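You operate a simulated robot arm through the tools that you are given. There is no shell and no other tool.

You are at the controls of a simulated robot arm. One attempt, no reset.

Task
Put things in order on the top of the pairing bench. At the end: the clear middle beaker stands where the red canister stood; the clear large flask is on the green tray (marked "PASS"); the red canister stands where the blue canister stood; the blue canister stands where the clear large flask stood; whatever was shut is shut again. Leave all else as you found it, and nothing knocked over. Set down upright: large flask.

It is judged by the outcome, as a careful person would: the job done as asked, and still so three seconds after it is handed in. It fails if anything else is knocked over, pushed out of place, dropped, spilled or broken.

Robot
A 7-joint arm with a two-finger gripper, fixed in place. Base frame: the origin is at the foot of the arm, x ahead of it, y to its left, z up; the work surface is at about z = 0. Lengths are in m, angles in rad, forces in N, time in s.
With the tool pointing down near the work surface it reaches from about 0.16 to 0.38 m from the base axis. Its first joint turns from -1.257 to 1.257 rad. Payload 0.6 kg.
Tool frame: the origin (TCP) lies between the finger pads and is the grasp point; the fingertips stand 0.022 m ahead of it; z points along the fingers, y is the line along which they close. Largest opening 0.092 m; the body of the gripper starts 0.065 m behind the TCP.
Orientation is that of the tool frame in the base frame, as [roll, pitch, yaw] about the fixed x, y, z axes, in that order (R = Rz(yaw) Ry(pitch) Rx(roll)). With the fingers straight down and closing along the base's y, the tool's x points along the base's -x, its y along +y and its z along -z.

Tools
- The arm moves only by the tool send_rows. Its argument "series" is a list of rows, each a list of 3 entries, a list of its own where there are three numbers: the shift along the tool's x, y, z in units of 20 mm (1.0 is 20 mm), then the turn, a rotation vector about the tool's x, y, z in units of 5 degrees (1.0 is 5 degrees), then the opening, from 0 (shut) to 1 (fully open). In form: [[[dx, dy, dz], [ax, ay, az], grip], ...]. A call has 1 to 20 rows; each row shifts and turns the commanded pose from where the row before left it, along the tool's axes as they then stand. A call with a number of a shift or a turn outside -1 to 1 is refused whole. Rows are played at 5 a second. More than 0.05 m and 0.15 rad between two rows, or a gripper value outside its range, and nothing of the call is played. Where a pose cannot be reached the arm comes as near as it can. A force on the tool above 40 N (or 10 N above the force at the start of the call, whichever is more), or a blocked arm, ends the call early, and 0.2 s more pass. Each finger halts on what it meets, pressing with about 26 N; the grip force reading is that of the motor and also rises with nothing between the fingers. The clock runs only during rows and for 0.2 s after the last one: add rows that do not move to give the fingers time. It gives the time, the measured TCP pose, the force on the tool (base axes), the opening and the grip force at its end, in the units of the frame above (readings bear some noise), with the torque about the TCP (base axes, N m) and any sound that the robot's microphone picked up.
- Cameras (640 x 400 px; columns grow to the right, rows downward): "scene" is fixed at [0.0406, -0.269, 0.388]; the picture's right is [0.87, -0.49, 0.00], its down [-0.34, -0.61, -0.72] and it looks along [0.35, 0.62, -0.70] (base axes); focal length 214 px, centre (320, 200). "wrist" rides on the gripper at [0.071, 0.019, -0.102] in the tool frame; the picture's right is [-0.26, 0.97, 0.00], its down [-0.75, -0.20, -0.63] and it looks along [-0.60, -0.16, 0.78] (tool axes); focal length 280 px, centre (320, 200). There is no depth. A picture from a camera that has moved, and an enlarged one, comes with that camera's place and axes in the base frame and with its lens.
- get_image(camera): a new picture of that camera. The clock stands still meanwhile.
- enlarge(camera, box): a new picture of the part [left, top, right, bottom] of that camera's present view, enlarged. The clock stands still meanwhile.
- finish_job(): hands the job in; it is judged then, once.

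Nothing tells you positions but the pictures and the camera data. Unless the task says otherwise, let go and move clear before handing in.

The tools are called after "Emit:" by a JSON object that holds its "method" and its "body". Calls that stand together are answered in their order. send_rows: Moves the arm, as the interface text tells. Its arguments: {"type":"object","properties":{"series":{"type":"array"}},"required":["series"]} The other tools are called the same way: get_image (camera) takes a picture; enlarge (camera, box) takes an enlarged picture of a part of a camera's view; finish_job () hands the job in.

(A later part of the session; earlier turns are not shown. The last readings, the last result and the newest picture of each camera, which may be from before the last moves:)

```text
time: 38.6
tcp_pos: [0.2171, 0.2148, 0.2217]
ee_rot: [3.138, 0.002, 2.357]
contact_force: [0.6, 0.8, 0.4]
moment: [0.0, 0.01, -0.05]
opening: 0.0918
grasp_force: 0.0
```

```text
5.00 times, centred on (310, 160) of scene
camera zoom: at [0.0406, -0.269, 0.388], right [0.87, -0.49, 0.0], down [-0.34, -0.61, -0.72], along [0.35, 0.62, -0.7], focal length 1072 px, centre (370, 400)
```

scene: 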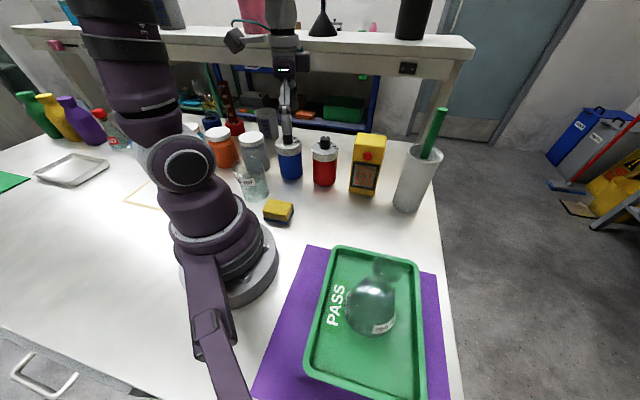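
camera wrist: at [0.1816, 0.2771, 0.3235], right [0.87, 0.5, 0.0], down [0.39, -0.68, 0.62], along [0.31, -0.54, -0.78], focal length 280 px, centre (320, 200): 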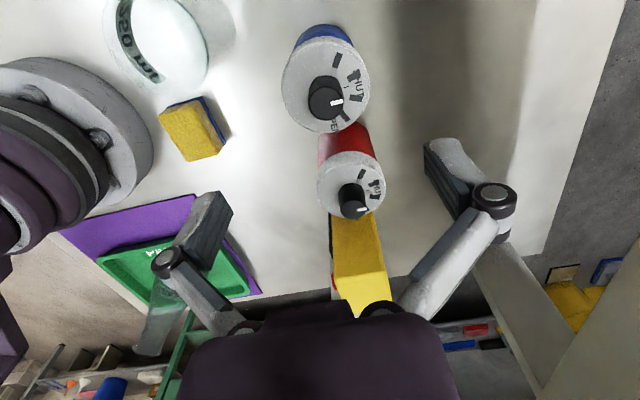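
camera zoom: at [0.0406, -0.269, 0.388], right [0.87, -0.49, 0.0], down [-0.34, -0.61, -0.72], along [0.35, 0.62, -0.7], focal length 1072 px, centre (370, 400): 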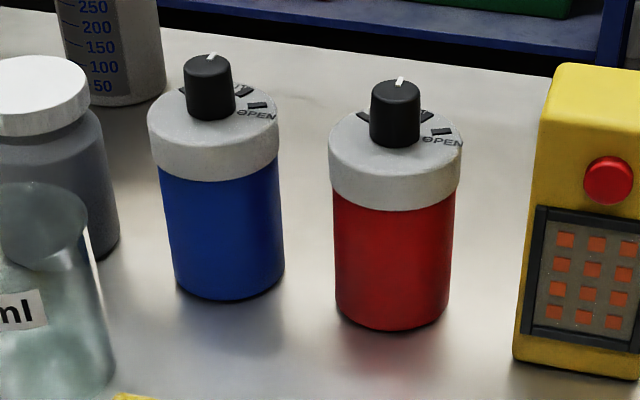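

Both canisters point their knobs at SHUT. The blue axis is at about (0.220, 0.219) and the red at about (0.291, 0.148), with lid tops near z = 0.092 and knob tops near 0.125. I'll centre over the blue one and descend halfway to recheck.

Emit:
{"method": "send_rows", "body": {"series": [[[0.05, 0.26, 0], [0, 0, 0], 1], [[0, 0, 0.8], [0, 0, 0], 1], [[0, 0, 0.8], [0, 0, 0], 1], [[0, 0, 0.8], [0, 0, 0], 1], [[0, 0, 0.8], [0, 0, 0], 1], [[0, 0, 0], [0, 0, 0], 1], [[0, 0, 0], [0, 0, 0], 1]]}}

Emit:
{"method": "get_image", "body": {"camera": "wrist"}}

Emit:
{"method": "enlarge", "body": {"camera": "scene", "box": [220, 50, 400, 210]}}

```text
time: 40.2
tcp_pos: [0.2197, 0.2158, 0.1581]
ee_rot: [3.14, 0.0, 2.36]
contact_force: [-0.4, 0.5, -0.3]
moment: [0.01, -0.01, -0.01]
opening: 0.0919
grasp_force: 0.1
```

```text
taken
camera wrist: at [0.1835, 0.28, 0.2603], right [0.87, 0.5, 0.0], down [0.39, -0.68, 0.62], along [0.31, -0.54, -0.78], focal length 280 px, centre (320, 200)
```

wrist: 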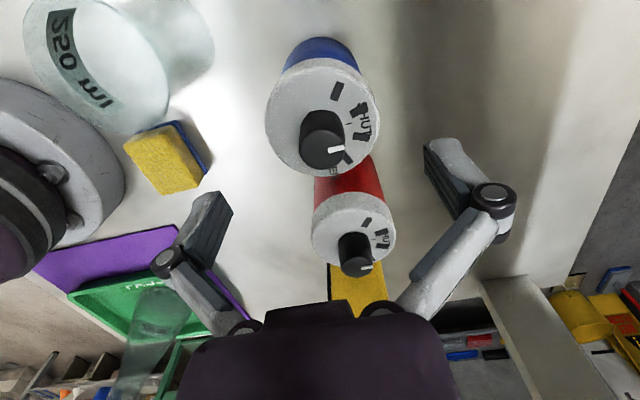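

```text
2.50 times, centred on (310, 130) of scene
camera zoom: at [0.0406, -0.269, 0.388], right [0.87, -0.49, 0.0], down [-0.34, -0.61, -0.72], along [0.35, 0.62, -0.7], focal length 536 px, centre (345, 375)
```

zoom: 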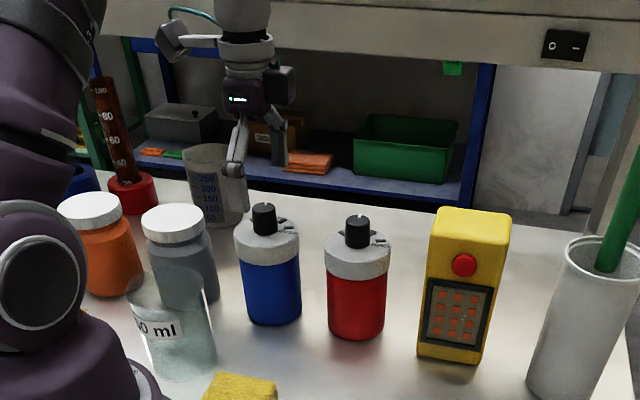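

The blue lid is centred between the fingers to within about 1 mm. I'll continue down to the grip height of TCP z ≈ 0.07, which keeps the palm above the knob.

Emit:
{"method": "send_rows", "body": {"series": [[[0, 0.06, 0.6], [0, 0, 0], 1], [[0, 0, 0.7], [0, 0, 0], 1], [[0, 0, 0.7], [0, 0, 0], 1], [[0, 0, 0.7], [0, 0, 0], 1], [[0, 0, 0.7], [0, 0, 0], 1], [[0, 0, 0.5], [0, 0, 0], 1], [[0, 0, 0.4], [0, 0, 0], 1], [[0, 0, 0], [0, 0, 0], 1], [[0, 0, 0], [0, 0, 0], 1]]}}

Emit:
{"method": "get_image", "body": {"camera": "wrist"}}

Emit:
{"method": "enlarge", "body": {"camera": "scene", "box": [220, 80, 380, 210]}}

```text
time: 42.2
tcp_pos: [0.2226, 0.22, 0.0724]
ee_rot: [3.14, 0.0, 2.356]
contact_force: [0.4, 0.7, -0.3]
moment: [0.02, -0.03, -0.03]
opening: 0.0919
grasp_force: 0.0
```

```text
taken
camera wrist: at [0.1861, 0.283, 0.1735], right [0.87, 0.5, 0.0], down [0.39, -0.68, 0.62], along [0.31, -0.54, -0.78], focal length 280 px, centre (320, 200)
```

wrist: 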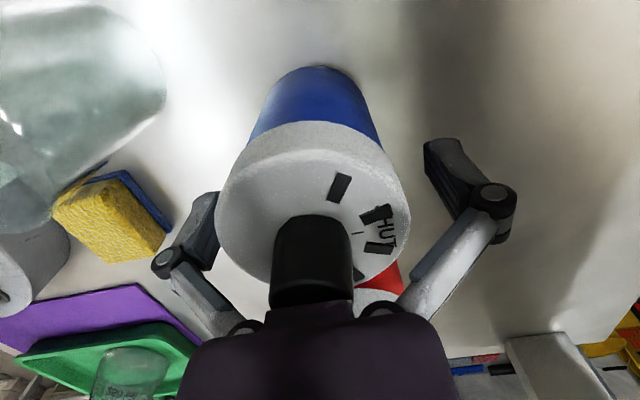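

```text
3.08 times, centred on (300, 145) of scene
camera zoom: at [0.0406, -0.269, 0.388], right [0.87, -0.49, 0.0], down [-0.34, -0.61, -0.72], along [0.35, 0.62, -0.7], focal length 660 px, centre (382, 369)
```

zoom: 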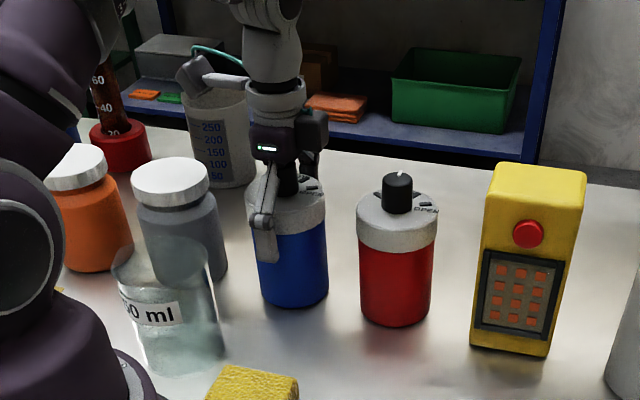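

The fingers straddle the lid with no contact and the offset is about 3 mm along the closing line. I'll correct it and close gently.

Emit:
{"method": "send_rows", "body": {"series": [[[0, -0.14, 0], [0, 0, 0], 1], [[0, 0, 0], [0, 0, 0], 0.9], [[0, 0, 0], [0, 0, 0], 0.8], [[0, 0, 0], [0, 0, 0], 0.7], [[0, 0, 0], [0, 0, 0], 0.6], [[0, 0, 0], [0, 0, 0], 0.6], [[0, 0, 0], [0, 0, 0], 0.6]]}}

Emit:
{"method": "get_image", "body": {"camera": "wrist"}}

Emit:
{"method": "enlarge", "body": {"camera": "scene", "box": [220, 80, 380, 210]}}

```text
time: 43.8
tcp_pos: [0.2194, 0.2177, 0.0719]
ee_rot: [3.14, 0.0, 2.356]
contact_force: [0.5, -2.9, 13.5]
moment: [-0.13, 0.14, -0.01]
opening: 0.0653
grasp_force: 26.2
```

```text
taken
camera wrist: at [0.1836, 0.281, 0.1741], right [0.87, 0.5, 0.0], down [0.39, -0.68, 0.62], along [0.31, -0.54, -0.78], focal length 280 px, centre (320, 200)
```

wrist: 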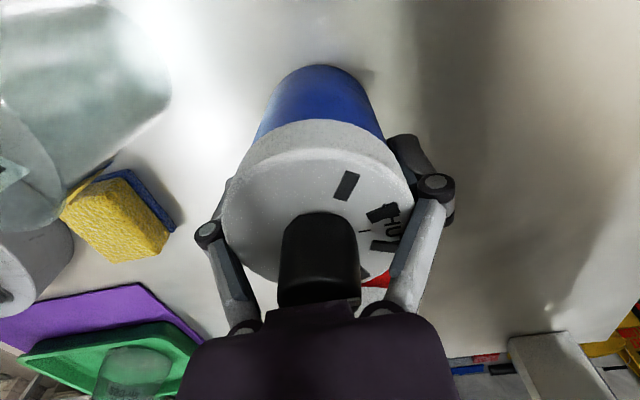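

```text
3.08 times, centred on (300, 145) of scene
camera zoom: at [0.0406, -0.269, 0.388], right [0.87, -0.49, 0.0], down [-0.34, -0.61, -0.72], along [0.35, 0.62, -0.7], focal length 660 px, centre (382, 369)
```

zoom: 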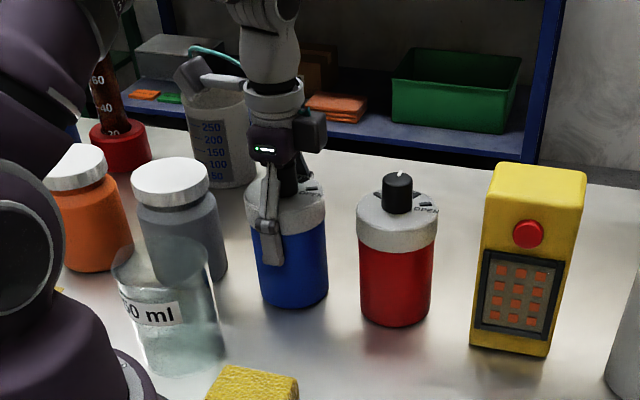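

The canister is gripped at 65 mm opening; blue's original spot is therefore about (0.2197, 0.2178). I'll lift 1 cm first to check the hold.

Emit:
{"method": "send_rows", "body": {"series": [[[0, 0, -0.25], [0, 0, 0], 0.6], [[0, 0, -0.25], [0, 0, 0], 0.6], [[0, 0, 0], [0, 0, 0], 0.6]]}}

Emit:
{"method": "enlarge", "body": {"camera": "scene", "box": [220, 80, 380, 210]}}

```text
time: 44.6
tcp_pos: [0.2194, 0.2162, 0.0832]
ee_rot: [3.14, 0.0, 2.358]
contact_force: [-0.6, -0.5, -1.3]
moment: [-0.01, -0.01, -0.03]
opening: 0.0651
grasp_force: 25.7
```

```text
3.08 times, centred on (300, 145) of scene
camera zoom: at [0.0406, -0.269, 0.388], right [0.87, -0.49, 0.0], down [-0.34, -0.61, -0.72], along [0.35, 0.62, -0.7], focal length 660 px, centre (382, 369)
```

zoom: 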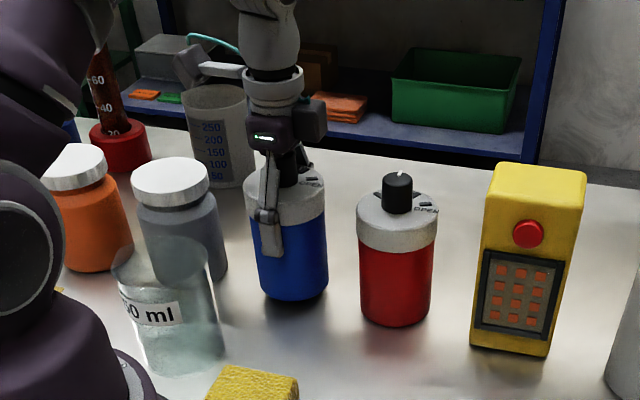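

The hold is good at about 0.15 kg. I'll lift to carry height and swing inward around the red canister, past the front of the base.

Emit:
{"method": "send_rows", "body": {"series": [[[0, 0, -0.6], [0, 0, 0], 0.6], [[0, 0, -0.95], [0, 0, 0], 0.6], [[0, 0, -0.95], [0, 0, 0], 0.6], [[0, 0, -0.95], [0, 0, 0], 0.6], [[0, 0, -0.95], [0, 0, 0], 0.6], [[0, 0, -0.95], [0, 0, 0], 0.6], [[-0.4, -0.74, 0], [0, 0, 0], 0.6], [[-0.4, -0.74, 0], [0, 0, 0], 0.6], [[-0.4, -0.74, 0], [0, 0, 0], 0.6], [[-0.4, -0.74, 0], [0, 0, 0], 0.6], [[-0.4, -0.74, 0], [0, 0, 0], 0.6], [[-0.4, -0.74, 0], [0, 0, 0], 0.6], [[0, 0, 0], [0, 0, 0], 0.6]]}}

Emit:
{"method": "get_image", "body": {"camera": "scene"}}

```text
time: 47.4
tcp_pos: [0.1919, 0.1193, 0.1875]
ee_rot: [3.141, 0.0, 2.36]
contact_force: [0.2, 0.2, -1.6]
moment: [0.04, 0.01, -0.02]
opening: 0.0654
grasp_force: 25.9
```

```text
taken
```

scene: 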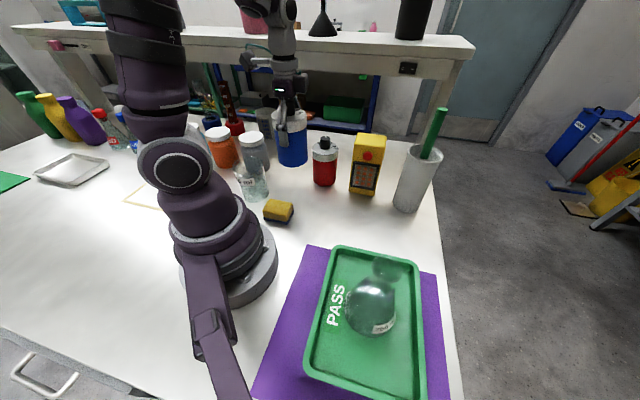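

Red and the others are undisturbed. I'll carry on towards (0.22, -0.03) and turn the wrist so the fingers close along y for the set-down.

Emit:
{"method": "send_rows", "body": {"series": [[[-0.79, -0.53, 0], [0, 0, 0], 0.6], [[-0.79, -0.53, 0], [0, 0, 0], 0.6], [[-0.79, -0.53, 0], [0, 0, 0], 0.6], [[-0.79, -0.53, 0], [0, 0, 0], 0.6], [[-0.79, -0.53, 0], [0, 0, 0], 0.6], [[-0.79, -0.53, 0], [0, 0, 0], 0.6], [[-0.79, -0.53, 0], [0, 0, 0], 0.6], [[-0.79, -0.53, 0], [0, 0, 0], 0.6], [[0, 0, 0], [0, 0, -1], 0.6], [[0, 0, 0], [0, 0, -1], 0.6], [[0, 0, 0], [0, 0, -1], 0.6], [[0, 0, 0], [0, 0, -1], 0.6], [[0, 0, 0], [0, 0, -1], 0.6], [[0, 0, 0], [0, 0, -1], 0.6], [[0, 0, 0], [0, 0, -1], 0.6], [[0, 0, 0], [0, 0, -1], 0.6], [[0, 0, 0], [0, 0, -1], 0.6], [[0, 0, 0], [0, 0, 0], 0.6]]}}

Emit:
{"method": "get_image", "body": {"camera": "scene"}}

Emit:
{"method": "get_image", "body": {"camera": "wrist"}}

```text
time: 51.2
tcp_pos: [0.2213, -0.0291, 0.1887]
ee_rot: [3.139, 0.002, -3.139]
contact_force: [0.7, -0.6, -2.0]
moment: [-0.02, -0.02, 0.02]
opening: 0.0653
grasp_force: 26.1
```

```text
taken
```

scene: 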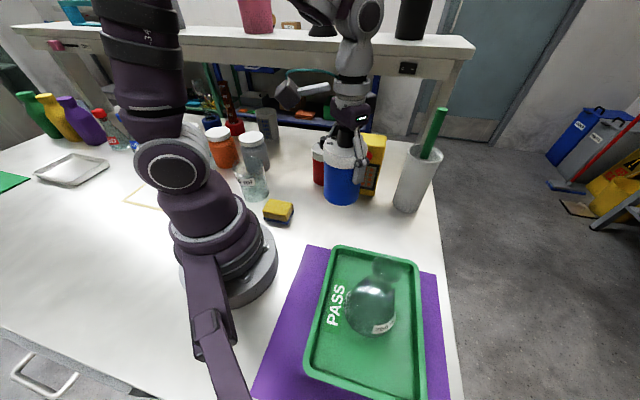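

```text
taken
camera wrist: at [0.151, -0.0107, 0.2903], right [0.26, 0.97, 0.0], down [0.75, -0.2, 0.63], along [0.6, -0.16, -0.78], focal length 280 px, centre (320, 200)
```

wrist: 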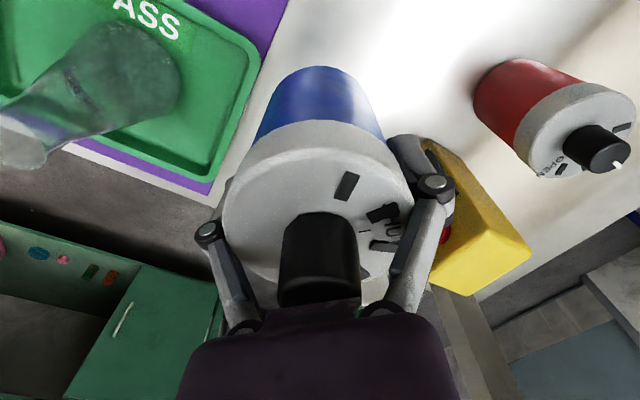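

Next I'll carry the blue canister to the flask's old spot at (0.326, -0.099), still high, and then check the clearance to the cup.

Emit:
{"method": "send_rows", "body": {"series": [[[-0.75, -0.5, 0], [0, 0, 0], 0.6], [[-0.75, -0.5, 0], [0, 0, 0], 0.6], [[-0.75, -0.5, 0], [0, 0, 0], 0.6], [[-0.75, -0.5, 0], [0, 0, 0], 0.6], [[-0.75, -0.5, 0], [0, 0, 0], 0.6], [[-0.75, -0.5, 0], [0, 0, 0], 0.6], [[-0.73, -0.5, 0], [0, 0, 0], 0.6], [[0, 0, 0.75], [0, 0, 0], 0.6], [[0, 0, 0.75], [0, 0, 0], 0.6], [[0, 0, 0.75], [0, 0, 0], 0.6], [[0, 0, 0], [0, 0, 0], 0.6]]}}

Emit:
{"method": "get_image", "body": {"camera": "scene"}}

Emit:
{"method": "get_image", "body": {"camera": "wrist"}}

```text
time: 53.6
tcp_pos: [0.3265, -0.0994, 0.142]
ee_rot: [3.139, -0.001, -3.139]
contact_force: [-0.5, -0.6, -1.5]
moment: [0.02, -0.02, 0.02]
opening: 0.0653
grasp_force: 25.9
```

```text
taken
```

scene: 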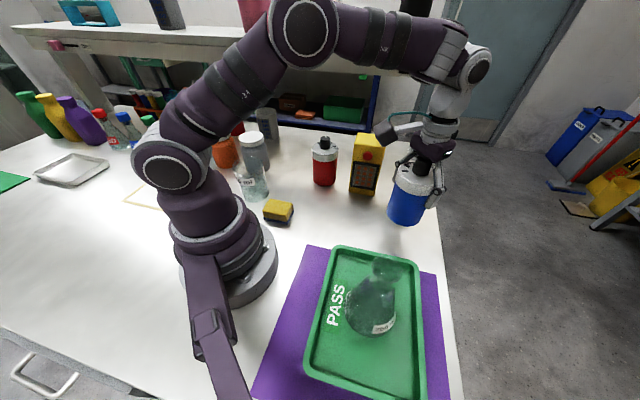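

```text
taken
camera wrist: at [0.2558, -0.0814, 0.2449], right [0.26, 0.97, 0.0], down [0.75, -0.2, 0.63], along [0.6, -0.16, -0.78], focal length 280 px, centre (320, 200)
```

wrist: 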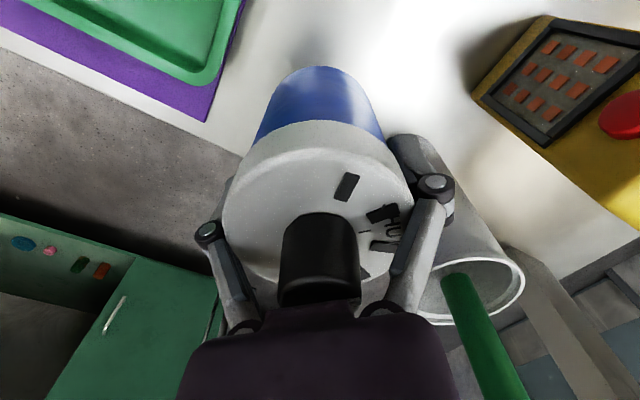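

It is over the old flask spot with the cup clear in x. I'll lower to about 3 mm above the bench, then take small steps.

Emit:
{"method": "send_rows", "body": {"series": [[[0, 0, 0.7], [0, 0, 0], 0.6], [[0, 0, 0.7], [0, 0, 0], 0.6], [[0, 0, 0.7], [0, 0, 0], 0.6], [[0, 0, 0.7], [0, 0, 0], 0.6], [[0, 0, 0.4], [0, 0, 0], 0.6], [[0, 0, 0], [0, 0, 0], 0.6]]}}

```text
time: 55.0
tcp_pos: [0.3242, -0.0991, 0.0792]
ee_rot: [3.141, 0.002, -3.14]
contact_force: [-0.5, 0.4, -1.4]
moment: [0.02, -0.01, 0.0]
opening: 0.065
grasp_force: 26.2
```

Emit:
{"method": "send_rows", "body": {"series": [[[0, 0, 0.12], [0, 0, 0], 0.6], [[0, 0, 0.12], [0, 0, 0], 0.6], [[0, 0, 0], [0, 0, 0], 0.6]]}}

Emit:
{"method": "enlarge", "body": {"camera": "scene", "box": [340, 120, 480, 260]}}

```text
time: 55.8
tcp_pos: [0.3265, -0.1006, 0.0754]
ee_rot: [3.14, 0.0, -3.139]
contact_force: [-1.0, 0.4, -2.7]
moment: [0.01, 0.0, 0.03]
opening: 0.0652
grasp_force: 26.2
```

```text
2.86 times, centred on (410, 190) of scene
camera zoom: at [0.0406, -0.269, 0.388], right [0.87, -0.49, 0.0], down [-0.34, -0.61, -0.72], along [0.35, 0.62, -0.7], focal length 613 px, centre (63, 229)
```

zoom: 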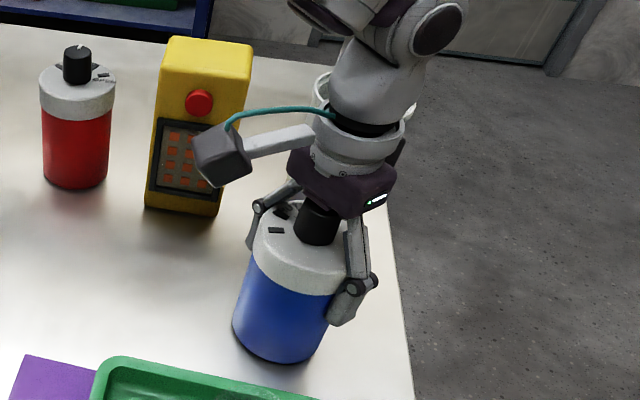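

There is still a small gap under the canister. I'll continue in 1.5 mm steps.

Emit:
{"method": "send_rows", "body": {"series": [[[0, 0, 0.08], [0, 0, 0], 0.6], [[0, 0, 0], [0, 0, 0], 0.6]]}}

```text
time: 56.4
tcp_pos: [0.3247, -0.1007, 0.073]
ee_rot: [3.141, -0.001, -3.14]
contact_force: [-0.1, -0.1, -1.6]
moment: [0.03, 0.0, 0.01]
opening: 0.0652
grasp_force: 25.6
```

Emit:
{"method": "send_rows", "body": {"series": [[[0, 0, 0.08], [0, 0, 0], 0.6], [[0, 0, 0], [0, 0, 0], 0.6]]}}

```text
time: 57.0
tcp_pos: [0.3255, -0.0992, 0.0716]
ee_rot: [3.139, 0.0, -3.139]
contact_force: [-7.3, 1.1, 21.4]
moment: [0.02, 0.38, 0.0]
opening: 0.0653
grasp_force: 26.0
```

The canister has touched down. I'll ease up half a millimetre and open.

Emit:
{"method": "send_rows", "body": {"series": [[[0, 0, -0.03], [0, 0, 0], 0.6], [[0, 0, 0], [0, 0, 0], 0.72], [[0, 0, 0], [0, 0, 0], 0.8], [[0, 0, 0], [0, 0, 0], 0.9], [[0, 0, 0], [0, 0, 0], 1], [[0, 0, 0], [0, 0, 0], 1]]}}

Emit:
{"method": "get_image", "body": {"camera": "wrist"}}

Emit:
{"method": "enlarge", "body": {"camera": "scene", "box": [340, 120, 480, 260]}}

```text
time: 58.4
tcp_pos: [0.3251, -0.0987, 0.0721]
ee_rot: [3.139, 0.003, -3.138]
contact_force: [-0.7, 0.2, 0.1]
moment: [0.0, 0.02, -0.02]
opening: 0.0918
grasp_force: 0.1
```

```text
taken
camera wrist: at [0.2548, -0.0805, 0.174], right [0.26, 0.97, 0.0], down [0.75, -0.2, 0.63], along [0.6, -0.16, -0.78], focal length 280 px, centre (320, 200)
```

wrist: 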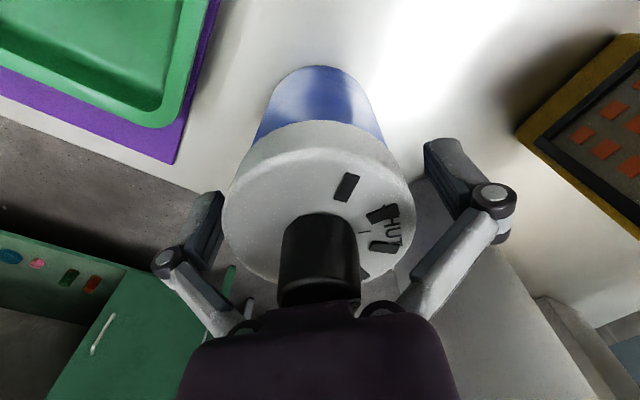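

```text
2.86 times, centred on (410, 190) of scene
camera zoom: at [0.0406, -0.269, 0.388], right [0.87, -0.49, 0.0], down [-0.34, -0.61, -0.72], along [0.35, 0.62, -0.7], focal length 613 px, centre (63, 229)
```

zoom: 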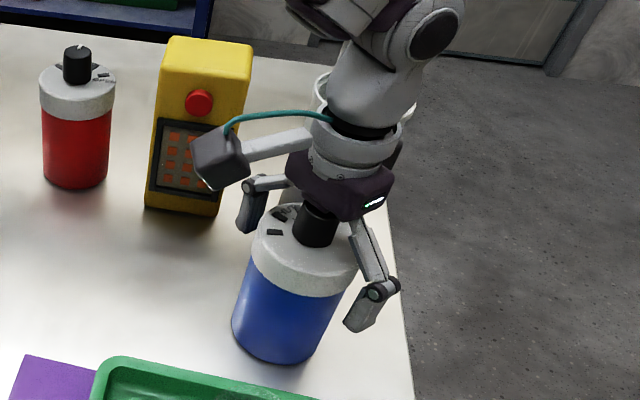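

Blue stands on the flask's old spot with its knob unturned. I'll rise straight up, draw back and travel towards the red canister.

Emit:
{"method": "send_rows", "body": {"series": [[[0, 0, -0.5], [0, 0, 0], 1], [[0, 0, -0.9], [0, 0, 0], 1], [[0, 0, -0.9], [0, 0, 0], 1], [[0, 0, -0.9], [0, 0, 0], 1], [[0, 0, -0.9], [0, 0, 0], 1], [[0, 0, -0.9], [0, 0, 0], 1], [[0, 0, -0.9], [0, 0, 0], 1], [[0, 0, -0.4], [0, 0, 0], 1], [[0.8, 0, 0], [0, 0, 0], 1], [[0.8, 0, 0], [0, 0, 0], 1], [[0.8, 0, 0], [0, 0, 0], 1], [[0, 0, 0], [0, 0, 0], 1]]}}

Emit:
{"method": "get_image", "body": {"camera": "scene"}}

Emit:
{"method": "get_image", "body": {"camera": "wrist"}}

```text
time: 61.0
tcp_pos: [0.275, -0.0996, 0.1989]
ee_rot: [3.14, 0.002, -3.14]
contact_force: [0.2, 0.3, -0.1]
moment: [-0.02, -0.02, 0.01]
opening: 0.0915
grasp_force: 0.0
```

```text
taken
```

scene: 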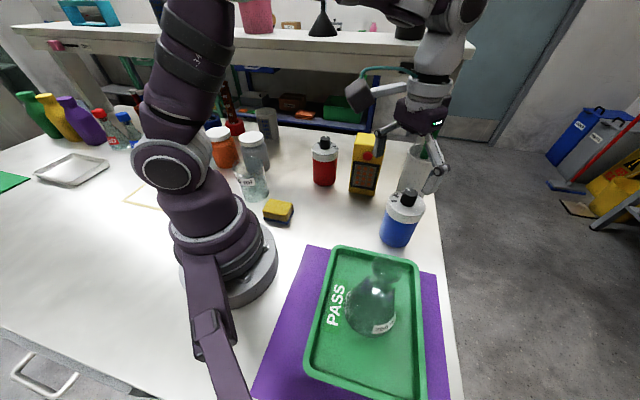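

```text
taken
camera wrist: at [0.2045, -0.0809, 0.3003], right [0.26, 0.97, 0.0], down [0.75, -0.2, 0.63], along [0.6, -0.16, -0.78], focal length 280 px, centre (320, 200)
```

wrist: 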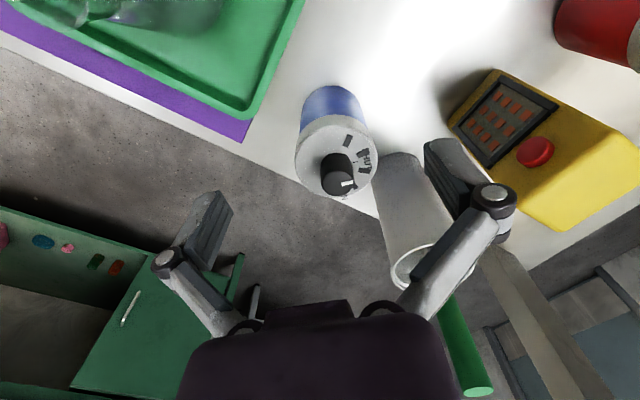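

Blue is standing well. Next I'll travel along y towards the red canister and turn the wrist for a radial grasp.

Emit:
{"method": "send_rows", "body": {"series": [[[0, 0.95, 0], [0, 0, 0], 1], [[0, 0.95, 0], [0, 0, 0], 1], [[0, 0.95, 0], [0, 0, 0], 1], [[0, 0.95, 0], [0, 0, 0], 1], [[0, 0.95, 0], [0, 0, 0], 1], [[0, 0.95, 0], [0, 0, 0], 1], [[0, 0.95, 0], [0, 0, 0], 1], [[0, 0.95, 0], [0, 0, 0], 1], [[0, 0.95, 0], [0, 0, 0], 1], [[0, 0.95, 0], [0, 0, 0], 1], [[0, 0.95, 0], [0, 0, 0], 1], [[0, 0.95, 0], [0, 0, 0], 1], [[0, 0, 0], [0, 0, 0], 1]]}}

Emit:
{"method": "send_rows", "body": {"series": [[[0, 0, 0], [0, 0, 0.97], 1], [[0, 0, 0], [0, 0, 0.97], 1], [[0, 0, 0], [0, 0, 0.97], 1], [[0, 0, 0], [0, 0, 0.97], 1], [[0, 0, 0], [0, 0, 0.97], 1], [[0, 0, 0], [0, 0, 0.97], 1], [[0, 0, 0], [0, 0, 0.97], 1], [[0, 0, 0], [0, 0, 0.97], 1], [[0, 0, 0], [0, 0, 0.97], 1], [[0, 0, 0], [0, 0, 0.97], 1], [[0, 0, 0], [0, 0, 0.97], 1], [[0, 0, 0], [0, 0, 0.97], 1], [[0, 0, 0], [0, 0, 0.97], 1], [[0, 0, 0], [0, 0, 0], 1]]}}

Emit:
{"method": "get_image", "body": {"camera": "wrist"}}

Emit:
{"method": "get_image", "body": {"camera": "scene"}}

```text
time: 63.8
tcp_pos: [0.2803, 0.1285, 0.1998]
ee_rot: [3.138, 0.0, -3.14]
contact_force: [-0.3, 0.3, -0.3]
moment: [0.0, -0.01, -0.03]
opening: 0.0918
grasp_force: 0.0
```

```text
time: 66.8
tcp_pos: [0.278, 0.1289, 0.1985]
ee_rot: [3.14, -0.002, 2.039]
contact_force: [0.1, -0.4, 0.5]
moment: [0.02, -0.01, 0.01]
opening: 0.0924
grasp_force: 0.0
```

```text
taken
camera wrist: at [0.2632, 0.2, 0.3003], right [0.98, 0.2, 0.0], down [0.16, -0.77, 0.62], along [0.13, -0.61, -0.78], focal length 280 px, centre (320, 200)
```

wrist: 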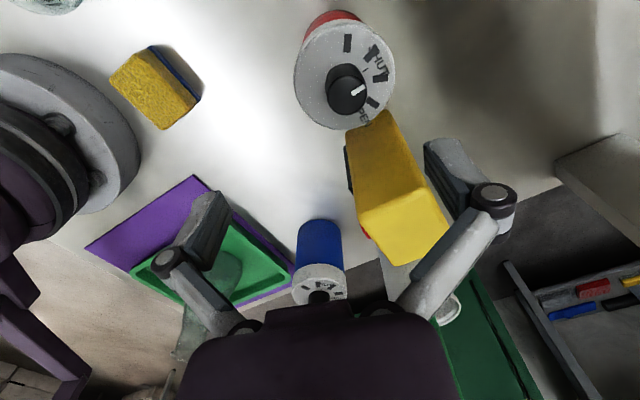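

```text
taken
```

scene: 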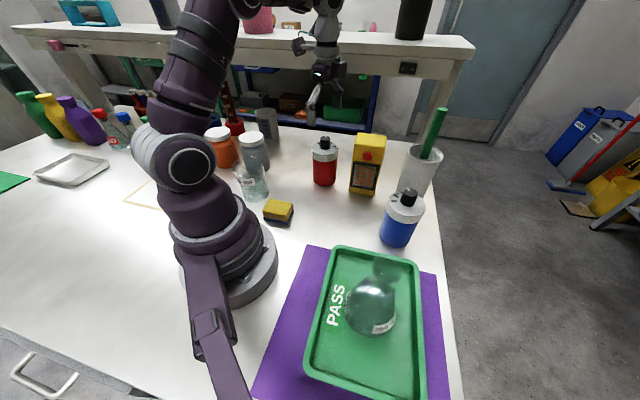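

The red lid centre works out at (0.292, 0.148), agreeing with the earlier estimate. I'll centre on it and descend to z ≈ 0.15 to verify.

Emit:
{"method": "send_rows", "body": {"series": [[[0.26, 0.53, 0], [0, 0, 0], 1], [[0.26, 0.53, 0], [0, 0, 0], 1], [[0, 0, 0.8], [0, 0, 0], 1], [[0, 0, 0.8], [0, 0, 0], 1], [[0, 0, 0.6], [0, 0, 0], 1], [[0, 0, 0], [0, 0, 0], 1], [[0, 0, 0], [0, 0, 0], 1]]}}

Emit:
{"method": "get_image", "body": {"camera": "wrist"}}

Emit:
{"method": "enlarge", "body": {"camera": "scene", "box": [220, 50, 420, 210]}}

```text
time: 68.4
tcp_pos: [0.2916, 0.1484, 0.1554]
ee_rot: [3.141, -0.001, 2.043]
contact_force: [0.0, -0.8, 0.3]
moment: [0.04, 0.01, -0.04]
opening: 0.092
grasp_force: 0.0
```

```text
taken
camera wrist: at [0.2768, 0.2193, 0.2567], right [0.98, 0.2, 0.0], down [0.16, -0.77, 0.62], along [0.13, -0.61, -0.78], focal length 280 px, centre (320, 200)
```

wrist: 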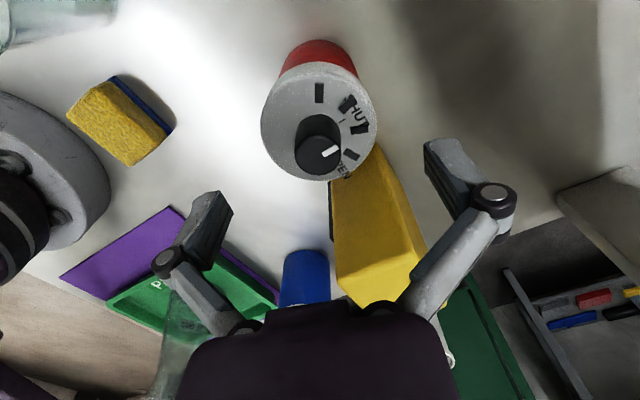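

```text
2.50 times, centred on (320, 130) of scene
camera zoom: at [0.0406, -0.269, 0.388], right [0.87, -0.49, 0.0], down [-0.34, -0.61, -0.72], along [0.35, 0.62, -0.7], focal length 536 px, centre (320, 375)
```

zoom: 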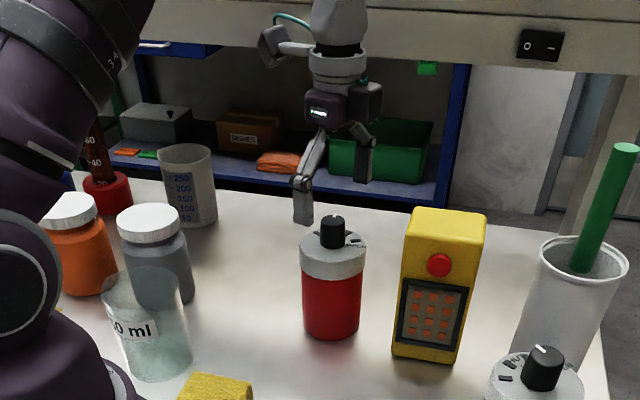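

The red lid is centred. I'll descend to the same grip height as used for blue.

Emit:
{"method": "send_rows", "body": {"series": [[[0, 0, 0.6], [0, 0, 0], 1], [[0, 0, 0.7], [0, 0, 0], 1], [[0, 0, 0.7], [0, 0, 0], 1], [[0, 0, 0.7], [0, 0, 0], 1], [[0, 0, 0.7], [0, 0, 0], 1], [[0, 0, 0.5], [0, 0, 0], 1], [[0, 0, 0.25], [0, 0, 0], 1], [[0, 0, 0], [0, 0, 0], 1], [[0, 0, 0], [0, 0, 0], 1]]}}

Emit:
{"method": "get_image", "body": {"camera": "wrist"}}

Emit:
{"method": "enlarge", "body": {"camera": "scene", "box": [240, 80, 400, 210]}}

```text
time: 70.4
tcp_pos: [0.2912, 0.1477, 0.0718]
ee_rot: [3.138, -0.002, 2.043]
contact_force: [-0.4, 0.2, 0.2]
moment: [0.01, 0.01, 0.0]
opening: 0.0919
grasp_force: 0.1
```

```text
taken
camera wrist: at [0.2772, 0.2184, 0.1734], right [0.98, 0.2, 0.0], down [0.16, -0.77, 0.62], along [0.13, -0.61, -0.78], focal length 280 px, centre (320, 200)
```

wrist: 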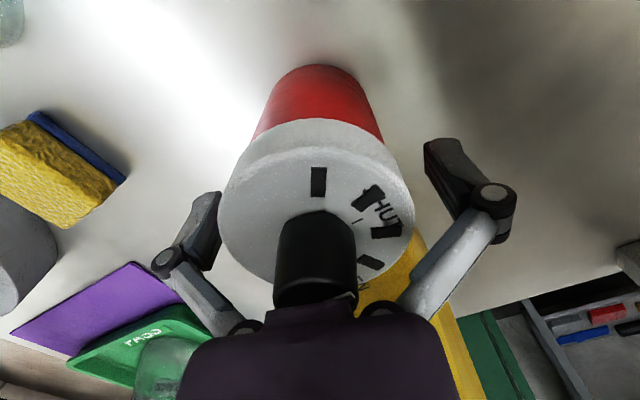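

```text
3.08 times, centred on (320, 145) of scene
camera zoom: at [0.0406, -0.269, 0.388], right [0.87, -0.49, 0.0], down [-0.34, -0.61, -0.72], along [0.35, 0.62, -0.7], focal length 660 px, centre (320, 369)
```

zoom: 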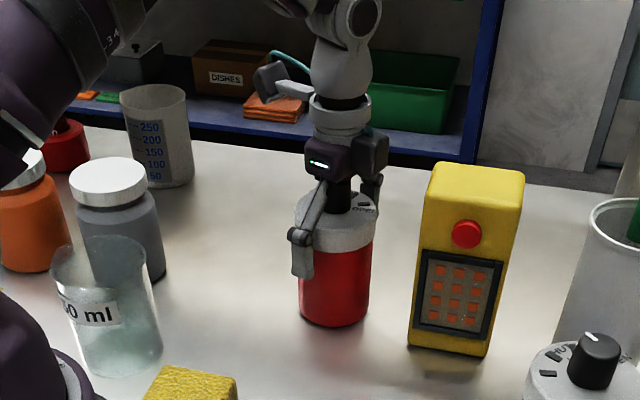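

The fingers straddle the red canister with about 1.4 mm offset. I'll correct it and close.

Emit:
{"method": "send_rows", "body": {"series": [[[0, -0.07, 0], [0, 0, 0], 1], [[0, 0, 0], [0, 0, 0], 0.9], [[0, 0, 0], [0, 0, 0], 0.8], [[0, 0, 0], [0, 0, 0], 0.7], [[0, 0, 0], [0, 0, 0], 0.6], [[0, 0, 0], [0, 0, 0], 0.6], [[0, 0, 0], [0, 0, 0], 0.6]]}}

Emit:
{"method": "send_rows", "body": {"series": [[[0, 0, -0.25], [0, 0, 0], 0.6], [[0, 0, -0.25], [0, 0, 0], 0.6], [[0, 0, 0], [0, 0, 0], 0.6]]}}

Emit:
{"method": "enlarge", "body": {"camera": "scene", "box": [240, 80, 400, 210]}}

```text
time: 72.0
tcp_pos: [0.2913, 0.147, 0.0714]
ee_rot: [3.139, -0.001, 2.042]
contact_force: [-2.6, -1.3, 16.6]
moment: [-0.11, 0.27, 0.05]
opening: 0.0651
grasp_force: 25.9
```

```text
time: 72.8
tcp_pos: [0.2888, 0.1467, 0.0798]
ee_rot: [3.14, -0.001, 2.043]
contact_force: [-0.1, -0.3, -1.5]
moment: [-0.03, -0.04, 0.02]
opening: 0.0653
grasp_force: 25.5
```

```text
3.08 times, centred on (320, 145) of scene
camera zoom: at [0.0406, -0.269, 0.388], right [0.87, -0.49, 0.0], down [-0.34, -0.61, -0.72], along [0.35, 0.62, -0.7], focal length 660 px, centre (320, 369)
```

zoom: 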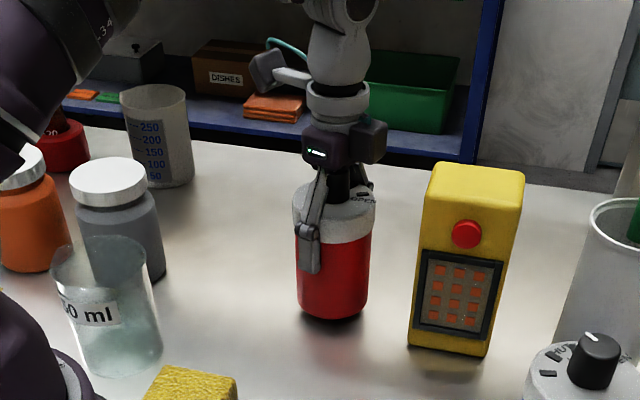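

Red is held well; its original spot is about (0.2908, 0.1472). I'll lift a little more and carry it to blue's old spot at (0.2197, 0.2178).

Emit:
{"method": "send_rows", "body": {"series": [[[0, 0, -0.6], [0, 0, 0], 0.6], [[0, 0, -0.7], [0, 0, 0], 0.6], [[0, 0, -0.7], [0, 0, 0], 0.6], [[0.79, -0.257, 0], [0, 0, 0], 0.6], [[0.79, -0.257, 0], [0, 0, 0], 0.6], [[0.79, -0.257, 0], [0, 0, 0], 0.6], [[0.79, -0.257, 0], [0, 0, 0], 0.6], [[0.79, -0.257, 0], [0, 0, 0], 0.6], [[0.79, -0.257, 0], [0, 0, 0], 0.6], [[0, 0, 0], [0, 0, -0.9], 0.6], [[0, 0, 0], [0, 0, -0.9], 0.6], [[0, 0, 0], [0, 0, -0.9], 0.6], [[0, 0, 0], [0, 0, -0.9], 0.6], [[0, 0, 0], [0, 0, 0], 0.6]]}}

Emit:
{"method": "get_image", "body": {"camera": "scene"}}

Emit:
{"method": "get_image", "body": {"camera": "wrist"}}

Emit:
{"method": "send_rows", "body": {"series": [[[0, 0, 0], [0, 0, 0], 0.6]]}}

```text
time: 75.8
tcp_pos: [0.2196, 0.2181, 0.1209]
ee_rot: [3.139, 0.001, 2.357]
contact_force: [0.5, 0.9, -1.5]
moment: [0.01, -0.05, -0.01]
opening: 0.065
grasp_force: 26.2
```

```text
taken
```

scene: 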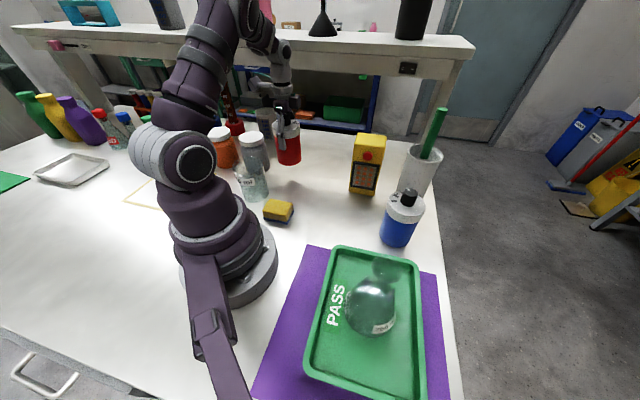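

```text
taken
camera wrist: at [0.1833, 0.281, 0.2233], right [0.87, 0.5, 0.0], down [0.39, -0.68, 0.62], along [0.31, -0.54, -0.78], focal length 280 px, centre (320, 200)
```

wrist: 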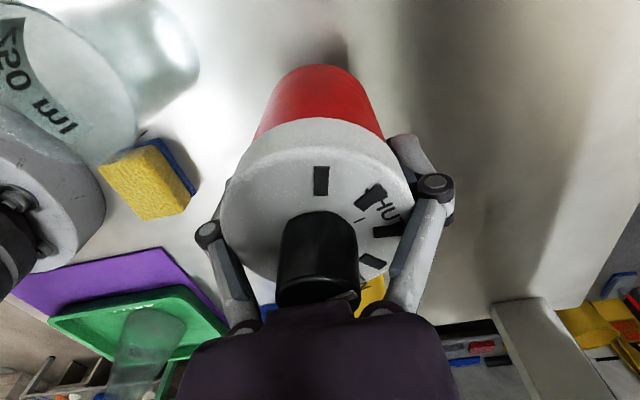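

```text
time: 76.2
tcp_pos: [0.2196, 0.2178, 0.1217]
ee_rot: [3.14, -0.001, 2.357]
contact_force: [-1.1, -0.6, -1.4]
moment: [0.02, -0.02, 0.01]
opening: 0.0651
grasp_force: 26.6
```

Red is exactly over blue's old spot. I'll lower to just above the bench, then in small steps.

Emit:
{"method": "send_rows", "body": {"series": [[[0, 0, 0.6], [0, 0, 0], 0.6], [[0, 0, 0.6], [0, 0, 0], 0.6], [[0, 0, 0.6], [0, 0, 0], 0.6], [[0, 0, 0.45], [0, 0, 0], 0.6], [[0, 0, 0], [0, 0, 0], 0.6]]}}

```text
time: 77.4
tcp_pos: [0.2187, 0.2188, 0.0764]
ee_rot: [3.141, 0.001, 2.356]
contact_force: [0.4, 0.5, -2.4]
moment: [0.0, -0.03, 0.0]
opening: 0.0649
grasp_force: 26.0
```

Emit:
{"method": "send_rows", "body": {"series": [[[0, 0, 0.12], [0, 0, 0], 0.6], [[0, 0, 0], [0, 0, 0], 0.6]]}}

```text
time: 78.0
tcp_pos: [0.2194, 0.218, 0.074]
ee_rot: [3.139, 0.001, 2.355]
contact_force: [0.8, -0.1, -1.0]
moment: [0.01, -0.04, 0.01]
opening: 0.0651
grasp_force: 26.5
```

Emit:
{"method": "send_rows", "body": {"series": [[[0, 0, 0.07], [0, 0, 0], 0.6], [[0, 0, 0], [0, 0, 0], 0.6]]}}

```text
time: 78.6
tcp_pos: [0.2195, 0.2167, 0.072]
ee_rot: [3.139, -0.001, 2.357]
contact_force: [-0.9, 0.5, -2.2]
moment: [-0.01, -0.02, 0.03]
opening: 0.0648
grasp_force: 25.5
```

Emit:
{"method": "send_rows", "body": {"series": [[[0, 0, 0.06], [0, 0, 0], 0.6], [[0, 0, 0], [0, 0, 0], 0.6]]}}

```text
time: 79.2
tcp_pos: [0.2197, 0.2163, 0.0715]
ee_rot: [3.137, -0.001, 2.356]
contact_force: [-3.2, 1.2, 21.0]
moment: [-0.21, 0.44, -0.01]
opening: 0.0652
grasp_force: 26.2
```

Red has touched down at the expected height. I'll ease half a millimetre and open.

Emit:
{"method": "send_rows", "body": {"series": [[[0, 0, -0.03], [0, 0, 0], 0.6], [[0, 0, 0], [0, 0, 0], 0.72], [[0, 0, 0], [0, 0, 0], 0.8], [[0, 0, 0], [0, 0, 0], 0.9], [[0, 0, 0], [0, 0, 0], 1], [[0, 0, 0], [0, 0, 0], 1]]}}

Emit:
{"method": "get_image", "body": {"camera": "wrist"}}

Emit:
{"method": "enlarge", "body": {"camera": "scene", "box": [220, 80, 380, 210]}}

```text
time: 80.6
tcp_pos: [0.2201, 0.2164, 0.0727]
ee_rot: [3.139, 0.0, 2.355]
contact_force: [-0.2, 0.1, -0.1]
moment: [-0.01, -0.02, -0.01]
opening: 0.0919
grasp_force: 0.1
```

```text
taken
camera wrist: at [0.1839, 0.2799, 0.174], right [0.87, 0.5, 0.0], down [0.39, -0.68, 0.62], along [0.31, -0.54, -0.78], focal length 280 px, centre (320, 200)
```

wrist: 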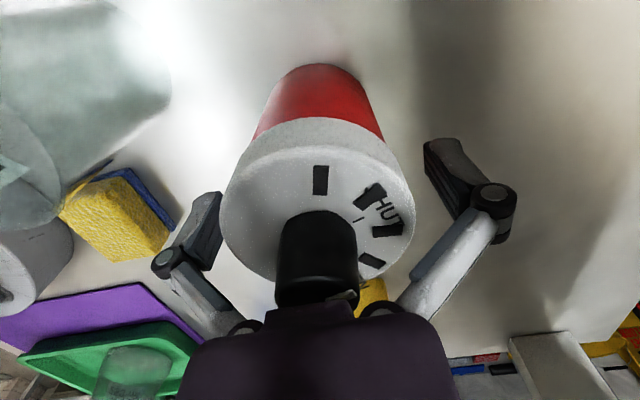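

```text
3.08 times, centred on (300, 145) of scene
camera zoom: at [0.0406, -0.269, 0.388], right [0.87, -0.49, 0.0], down [-0.34, -0.61, -0.72], along [0.35, 0.62, -0.7], focal length 660 px, centre (382, 369)
```

zoom: 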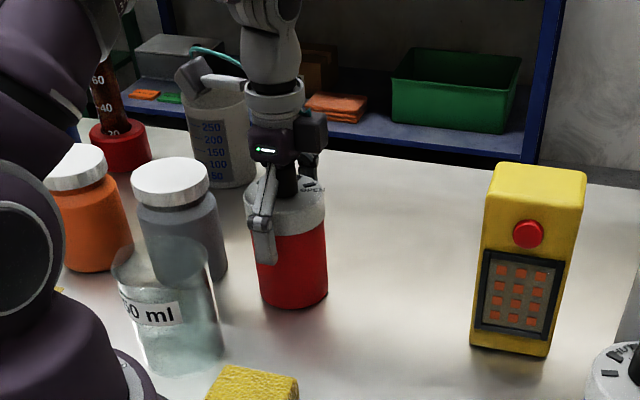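

Red stands on blue's old spot and the fingers are open. I'll rise, look back at it, and turn the wrist for the beaker.

Emit:
{"method": "send_rows", "body": {"series": [[[0, 0, -0.5], [0, 0, 0], 1], [[0, 0, -0.9], [0, 0, 0], 1], [[0, 0, -0.9], [0, 0, 0], 1], [[0, 0, -0.9], [0, 0, 0], 1], [[0, 0, -0.9], [0, 0, 0], 1], [[0, 0, -0.9], [0, 0, 0], 1], [[0, 0, -0.9], [0, 0, 0], 1], [[0, 0, -0.6], [0, 0, 0], 1], [[0, 0, 0], [0, 0, 0], 1]]}}

Emit:
{"method": "get_image", "body": {"camera": "wrist"}}

Emit:
{"method": "enlarge", "body": {"camera": "scene", "box": [220, 80, 460, 270]}}

```text
time: 82.6
tcp_pos: [0.2195, 0.2164, 0.2028]
ee_rot: [3.14, -0.001, 2.356]
contact_force: [0.4, -0.4, 0.6]
moment: [0.03, 0.0, -0.02]
opening: 0.0921
grasp_force: 0.0
```

```text
taken
camera wrist: at [0.1838, 0.2805, 0.3044], right [0.87, 0.5, 0.0], down [0.39, -0.68, 0.62], along [0.31, -0.54, -0.78], focal length 280 px, centre (320, 200)
```

wrist: 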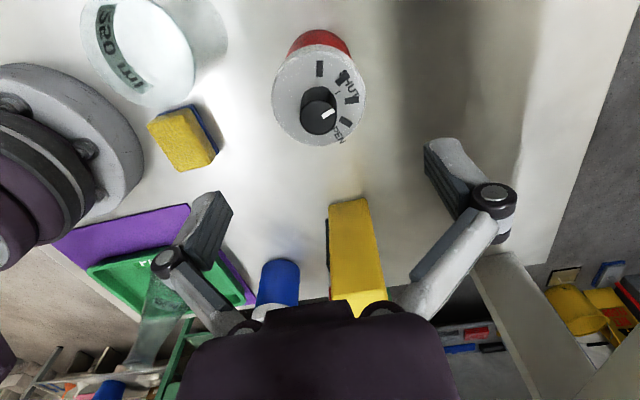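

```text
2.11 times, centred on (340, 175) of scene
camera zoom: at [0.0406, -0.269, 0.388], right [0.87, -0.49, 0.0], down [-0.34, -0.61, -0.72], along [0.35, 0.62, -0.7], focal length 452 px, centre (278, 253)
```

zoom: 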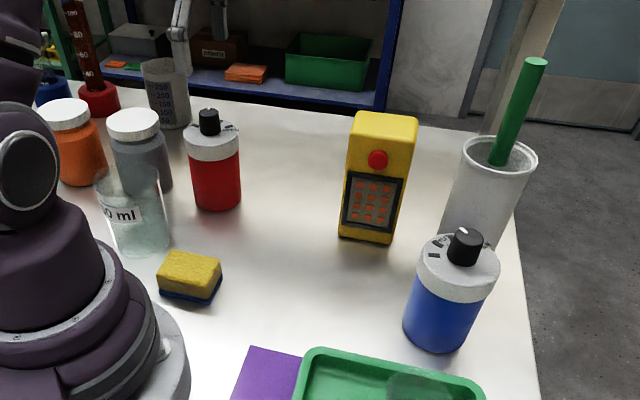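

Red stands properly. I'll zoom in on the beaker from here to place it accurately.

Emit:
{"method": "enlarge", "body": {"camera": "wrist", "box": [60, 0, 260, 125]}}

Emit:
{"method": "enlarge", "body": {"camera": "scene", "box": [225, 150, 305, 230]}}

```text
3.20 times, centred on (160, 62) of wrist
camera zoom: at [0.1838, 0.2805, 0.3044], right [0.87, 0.5, 0.0], down [0.39, -0.68, 0.62], along [0.31, -0.54, -0.78], focal length 897 px, centre (832, 640)
```

zoom: 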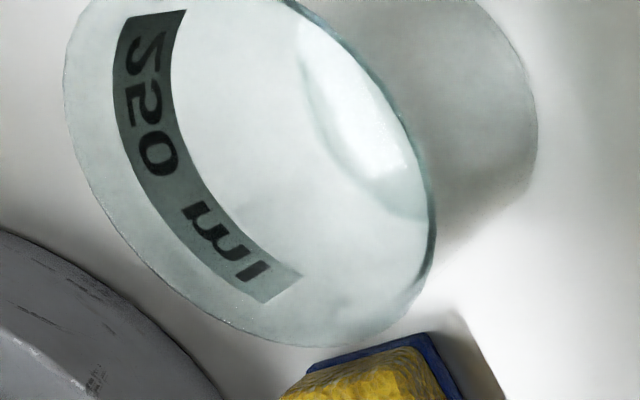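

```text
5.00 times, centred on (265, 190) of scene
camera zoom: at [0.0406, -0.269, 0.388], right [0.87, -0.49, 0.0], down [-0.34, -0.61, -0.72], along [0.35, 0.62, -0.7], focal length 1072 px, centre (595, 250)
```

zoom: 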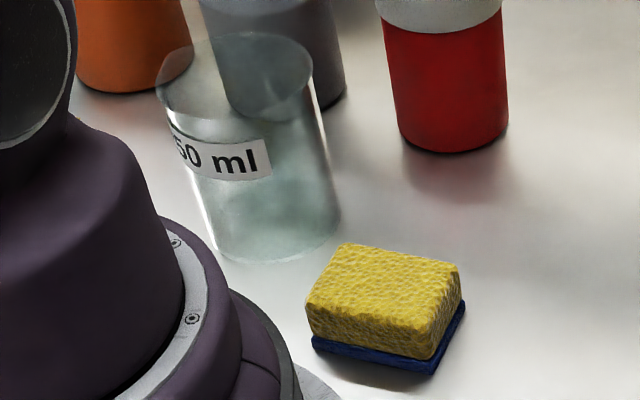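

The beaker is clear, with the sponge and the robot base nearby. I'll turn the wrist to a diagonal yaw and move above the beaker at about (0.097, 0.175), staying at z ≈ 0.2.

Emit:
{"method": "send_rows", "body": {"series": [[[0, 0, 0], [0, 0, -0.98], 1], [[0, 0, 0], [0, 0, -0.98], 1], [[0, 0, 0], [0, 0, -0.98], 1], [[0, 0, 0], [0, 0, -0.98], 1], [[0, 0, 0], [0, 0, -0.98], 1], [[0, 0, 0], [0, 0, -0.98], 1], [[0, 0, 0], [0, 0, -0.98], 1], [[0, 0, 0], [0, 0, -0.98], 1], [[0, 0, 0], [0, 0, -0.98], 1], [[0, 0, 0], [0, 0, -0.98], 1], [[0, 0, 0], [0, 0, -0.98], 1], [[0, 0, 0], [0, 0, -0.98], 1], [[0, 0, 0], [0, 0, 0], 1]]}}

Emit:
{"method": "send_rows", "body": {"series": [[[0.8, -0.07, 0], [0, 0, 0], 1], [[0.8, -0.07, 0], [0, 0, 0], 1], [[0.8, -0.07, 0], [0, 0, 0], 1], [[0.8, -0.07, 0], [0, 0, 0], 1], [[0.8, -0.07, 0], [0, 0, 0], 1], [[0.8, -0.07, 0], [0, 0, 0], 1], [[0, 0, 0], [0, 0, 0], 1]]}}

Emit:
{"method": "get_image", "body": {"camera": "wrist"}}

Emit:
{"method": "get_image", "body": {"camera": "scene"}}

```text
time: 85.4
tcp_pos: [0.2198, 0.2167, 0.2016]
ee_rot: [3.14, 0.003, -2.899]
contact_force: [0.4, 0.6, 0.8]
moment: [0.01, 0.0, 0.02]
opening: 0.0922
grasp_force: 0.1
```

```text
time: 87.0
tcp_pos: [0.1295, 0.1859, 0.201]
ee_rot: [3.14, 0.0, -2.902]
contact_force: [0.0, 0.0, -1.0]
moment: [0.0, -0.01, 0.01]
opening: 0.092
grasp_force: 0.1
```

```text
taken
camera wrist: at [0.0568, 0.1876, 0.3029], right [0.02, 1.0, 0.0], down [0.78, -0.02, 0.63], along [0.63, -0.01, -0.78], focal length 280 px, centre (320, 200)
```

wrist: 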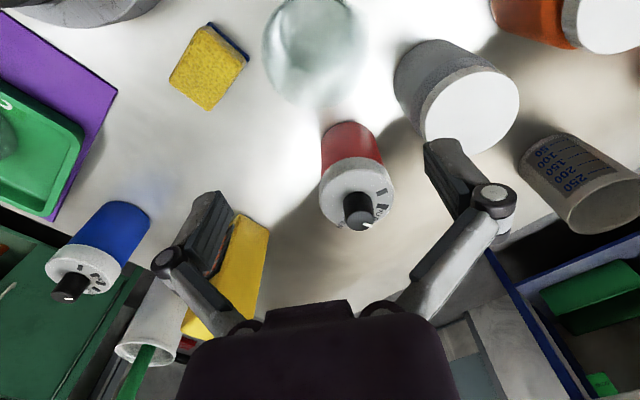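

```text
taken
```

scene: 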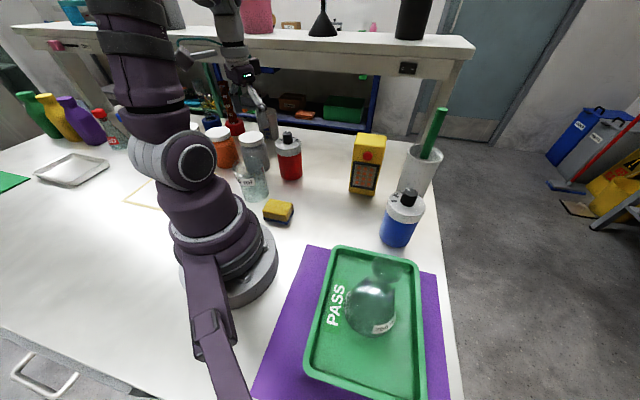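

The beaker is at the top of the wrist view, about 35 mm nearer the base than the TCP. I'll shift over it and re-measure.

Emit:
{"method": "send_rows", "body": {"series": [[[0.85, 0.13, 0], [0, 0, 0], 1], [[0.85, 0.13, 0], [0, 0, 0], 1], [[0, 0, 0], [0, 0, 0], 1], [[0, 0, 0], [0, 0, 0], 1]]}}

Emit:
{"method": "get_image", "body": {"camera": "wrist"}}

Emit:
{"method": "enlarge", "body": {"camera": "scene", "box": [150, 20, 310, 220]}}

```text
time: 88.0
tcp_pos: [0.0956, 0.1845, 0.2007]
ee_rot: [3.141, 0.001, -2.9]
contact_force: [0.4, 0.2, -0.2]
moment: [-0.01, 0.01, 0.0]
opening: 0.092
grasp_force: 0.0
```

```text
taken
camera wrist: at [0.0222, 0.1859, 0.3034], right [0.02, 1.0, 0.0], down [0.78, -0.02, 0.63], along [0.63, -0.01, -0.78], focal length 280 px, centre (320, 200)
```

wrist: 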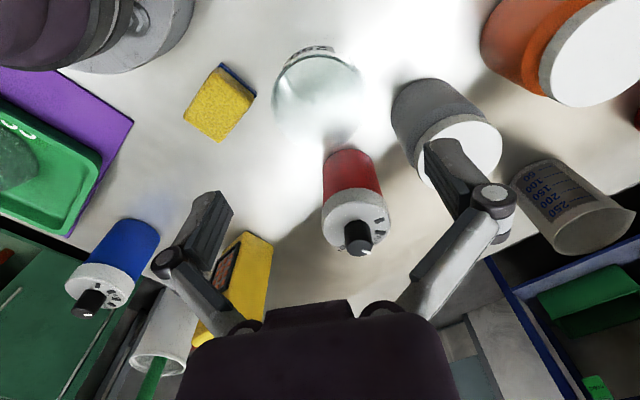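

```text
2.00 times, centred on (230, 120) of scene
camera zoom: at [0.0406, -0.269, 0.388], right [0.87, -0.49, 0.0], down [-0.34, -0.61, -0.72], along [0.35, 0.62, -0.7], focal length 429 px, centre (500, 360)
```

zoom: 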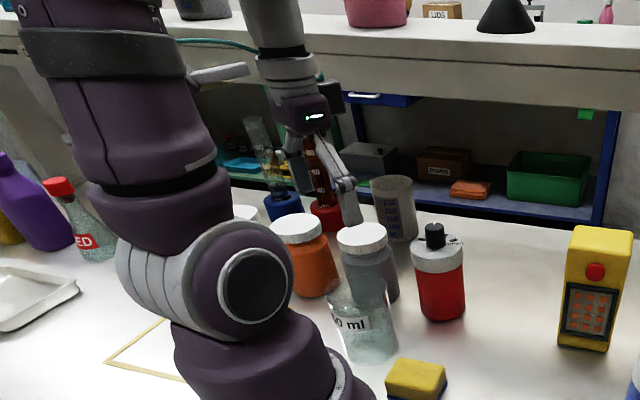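

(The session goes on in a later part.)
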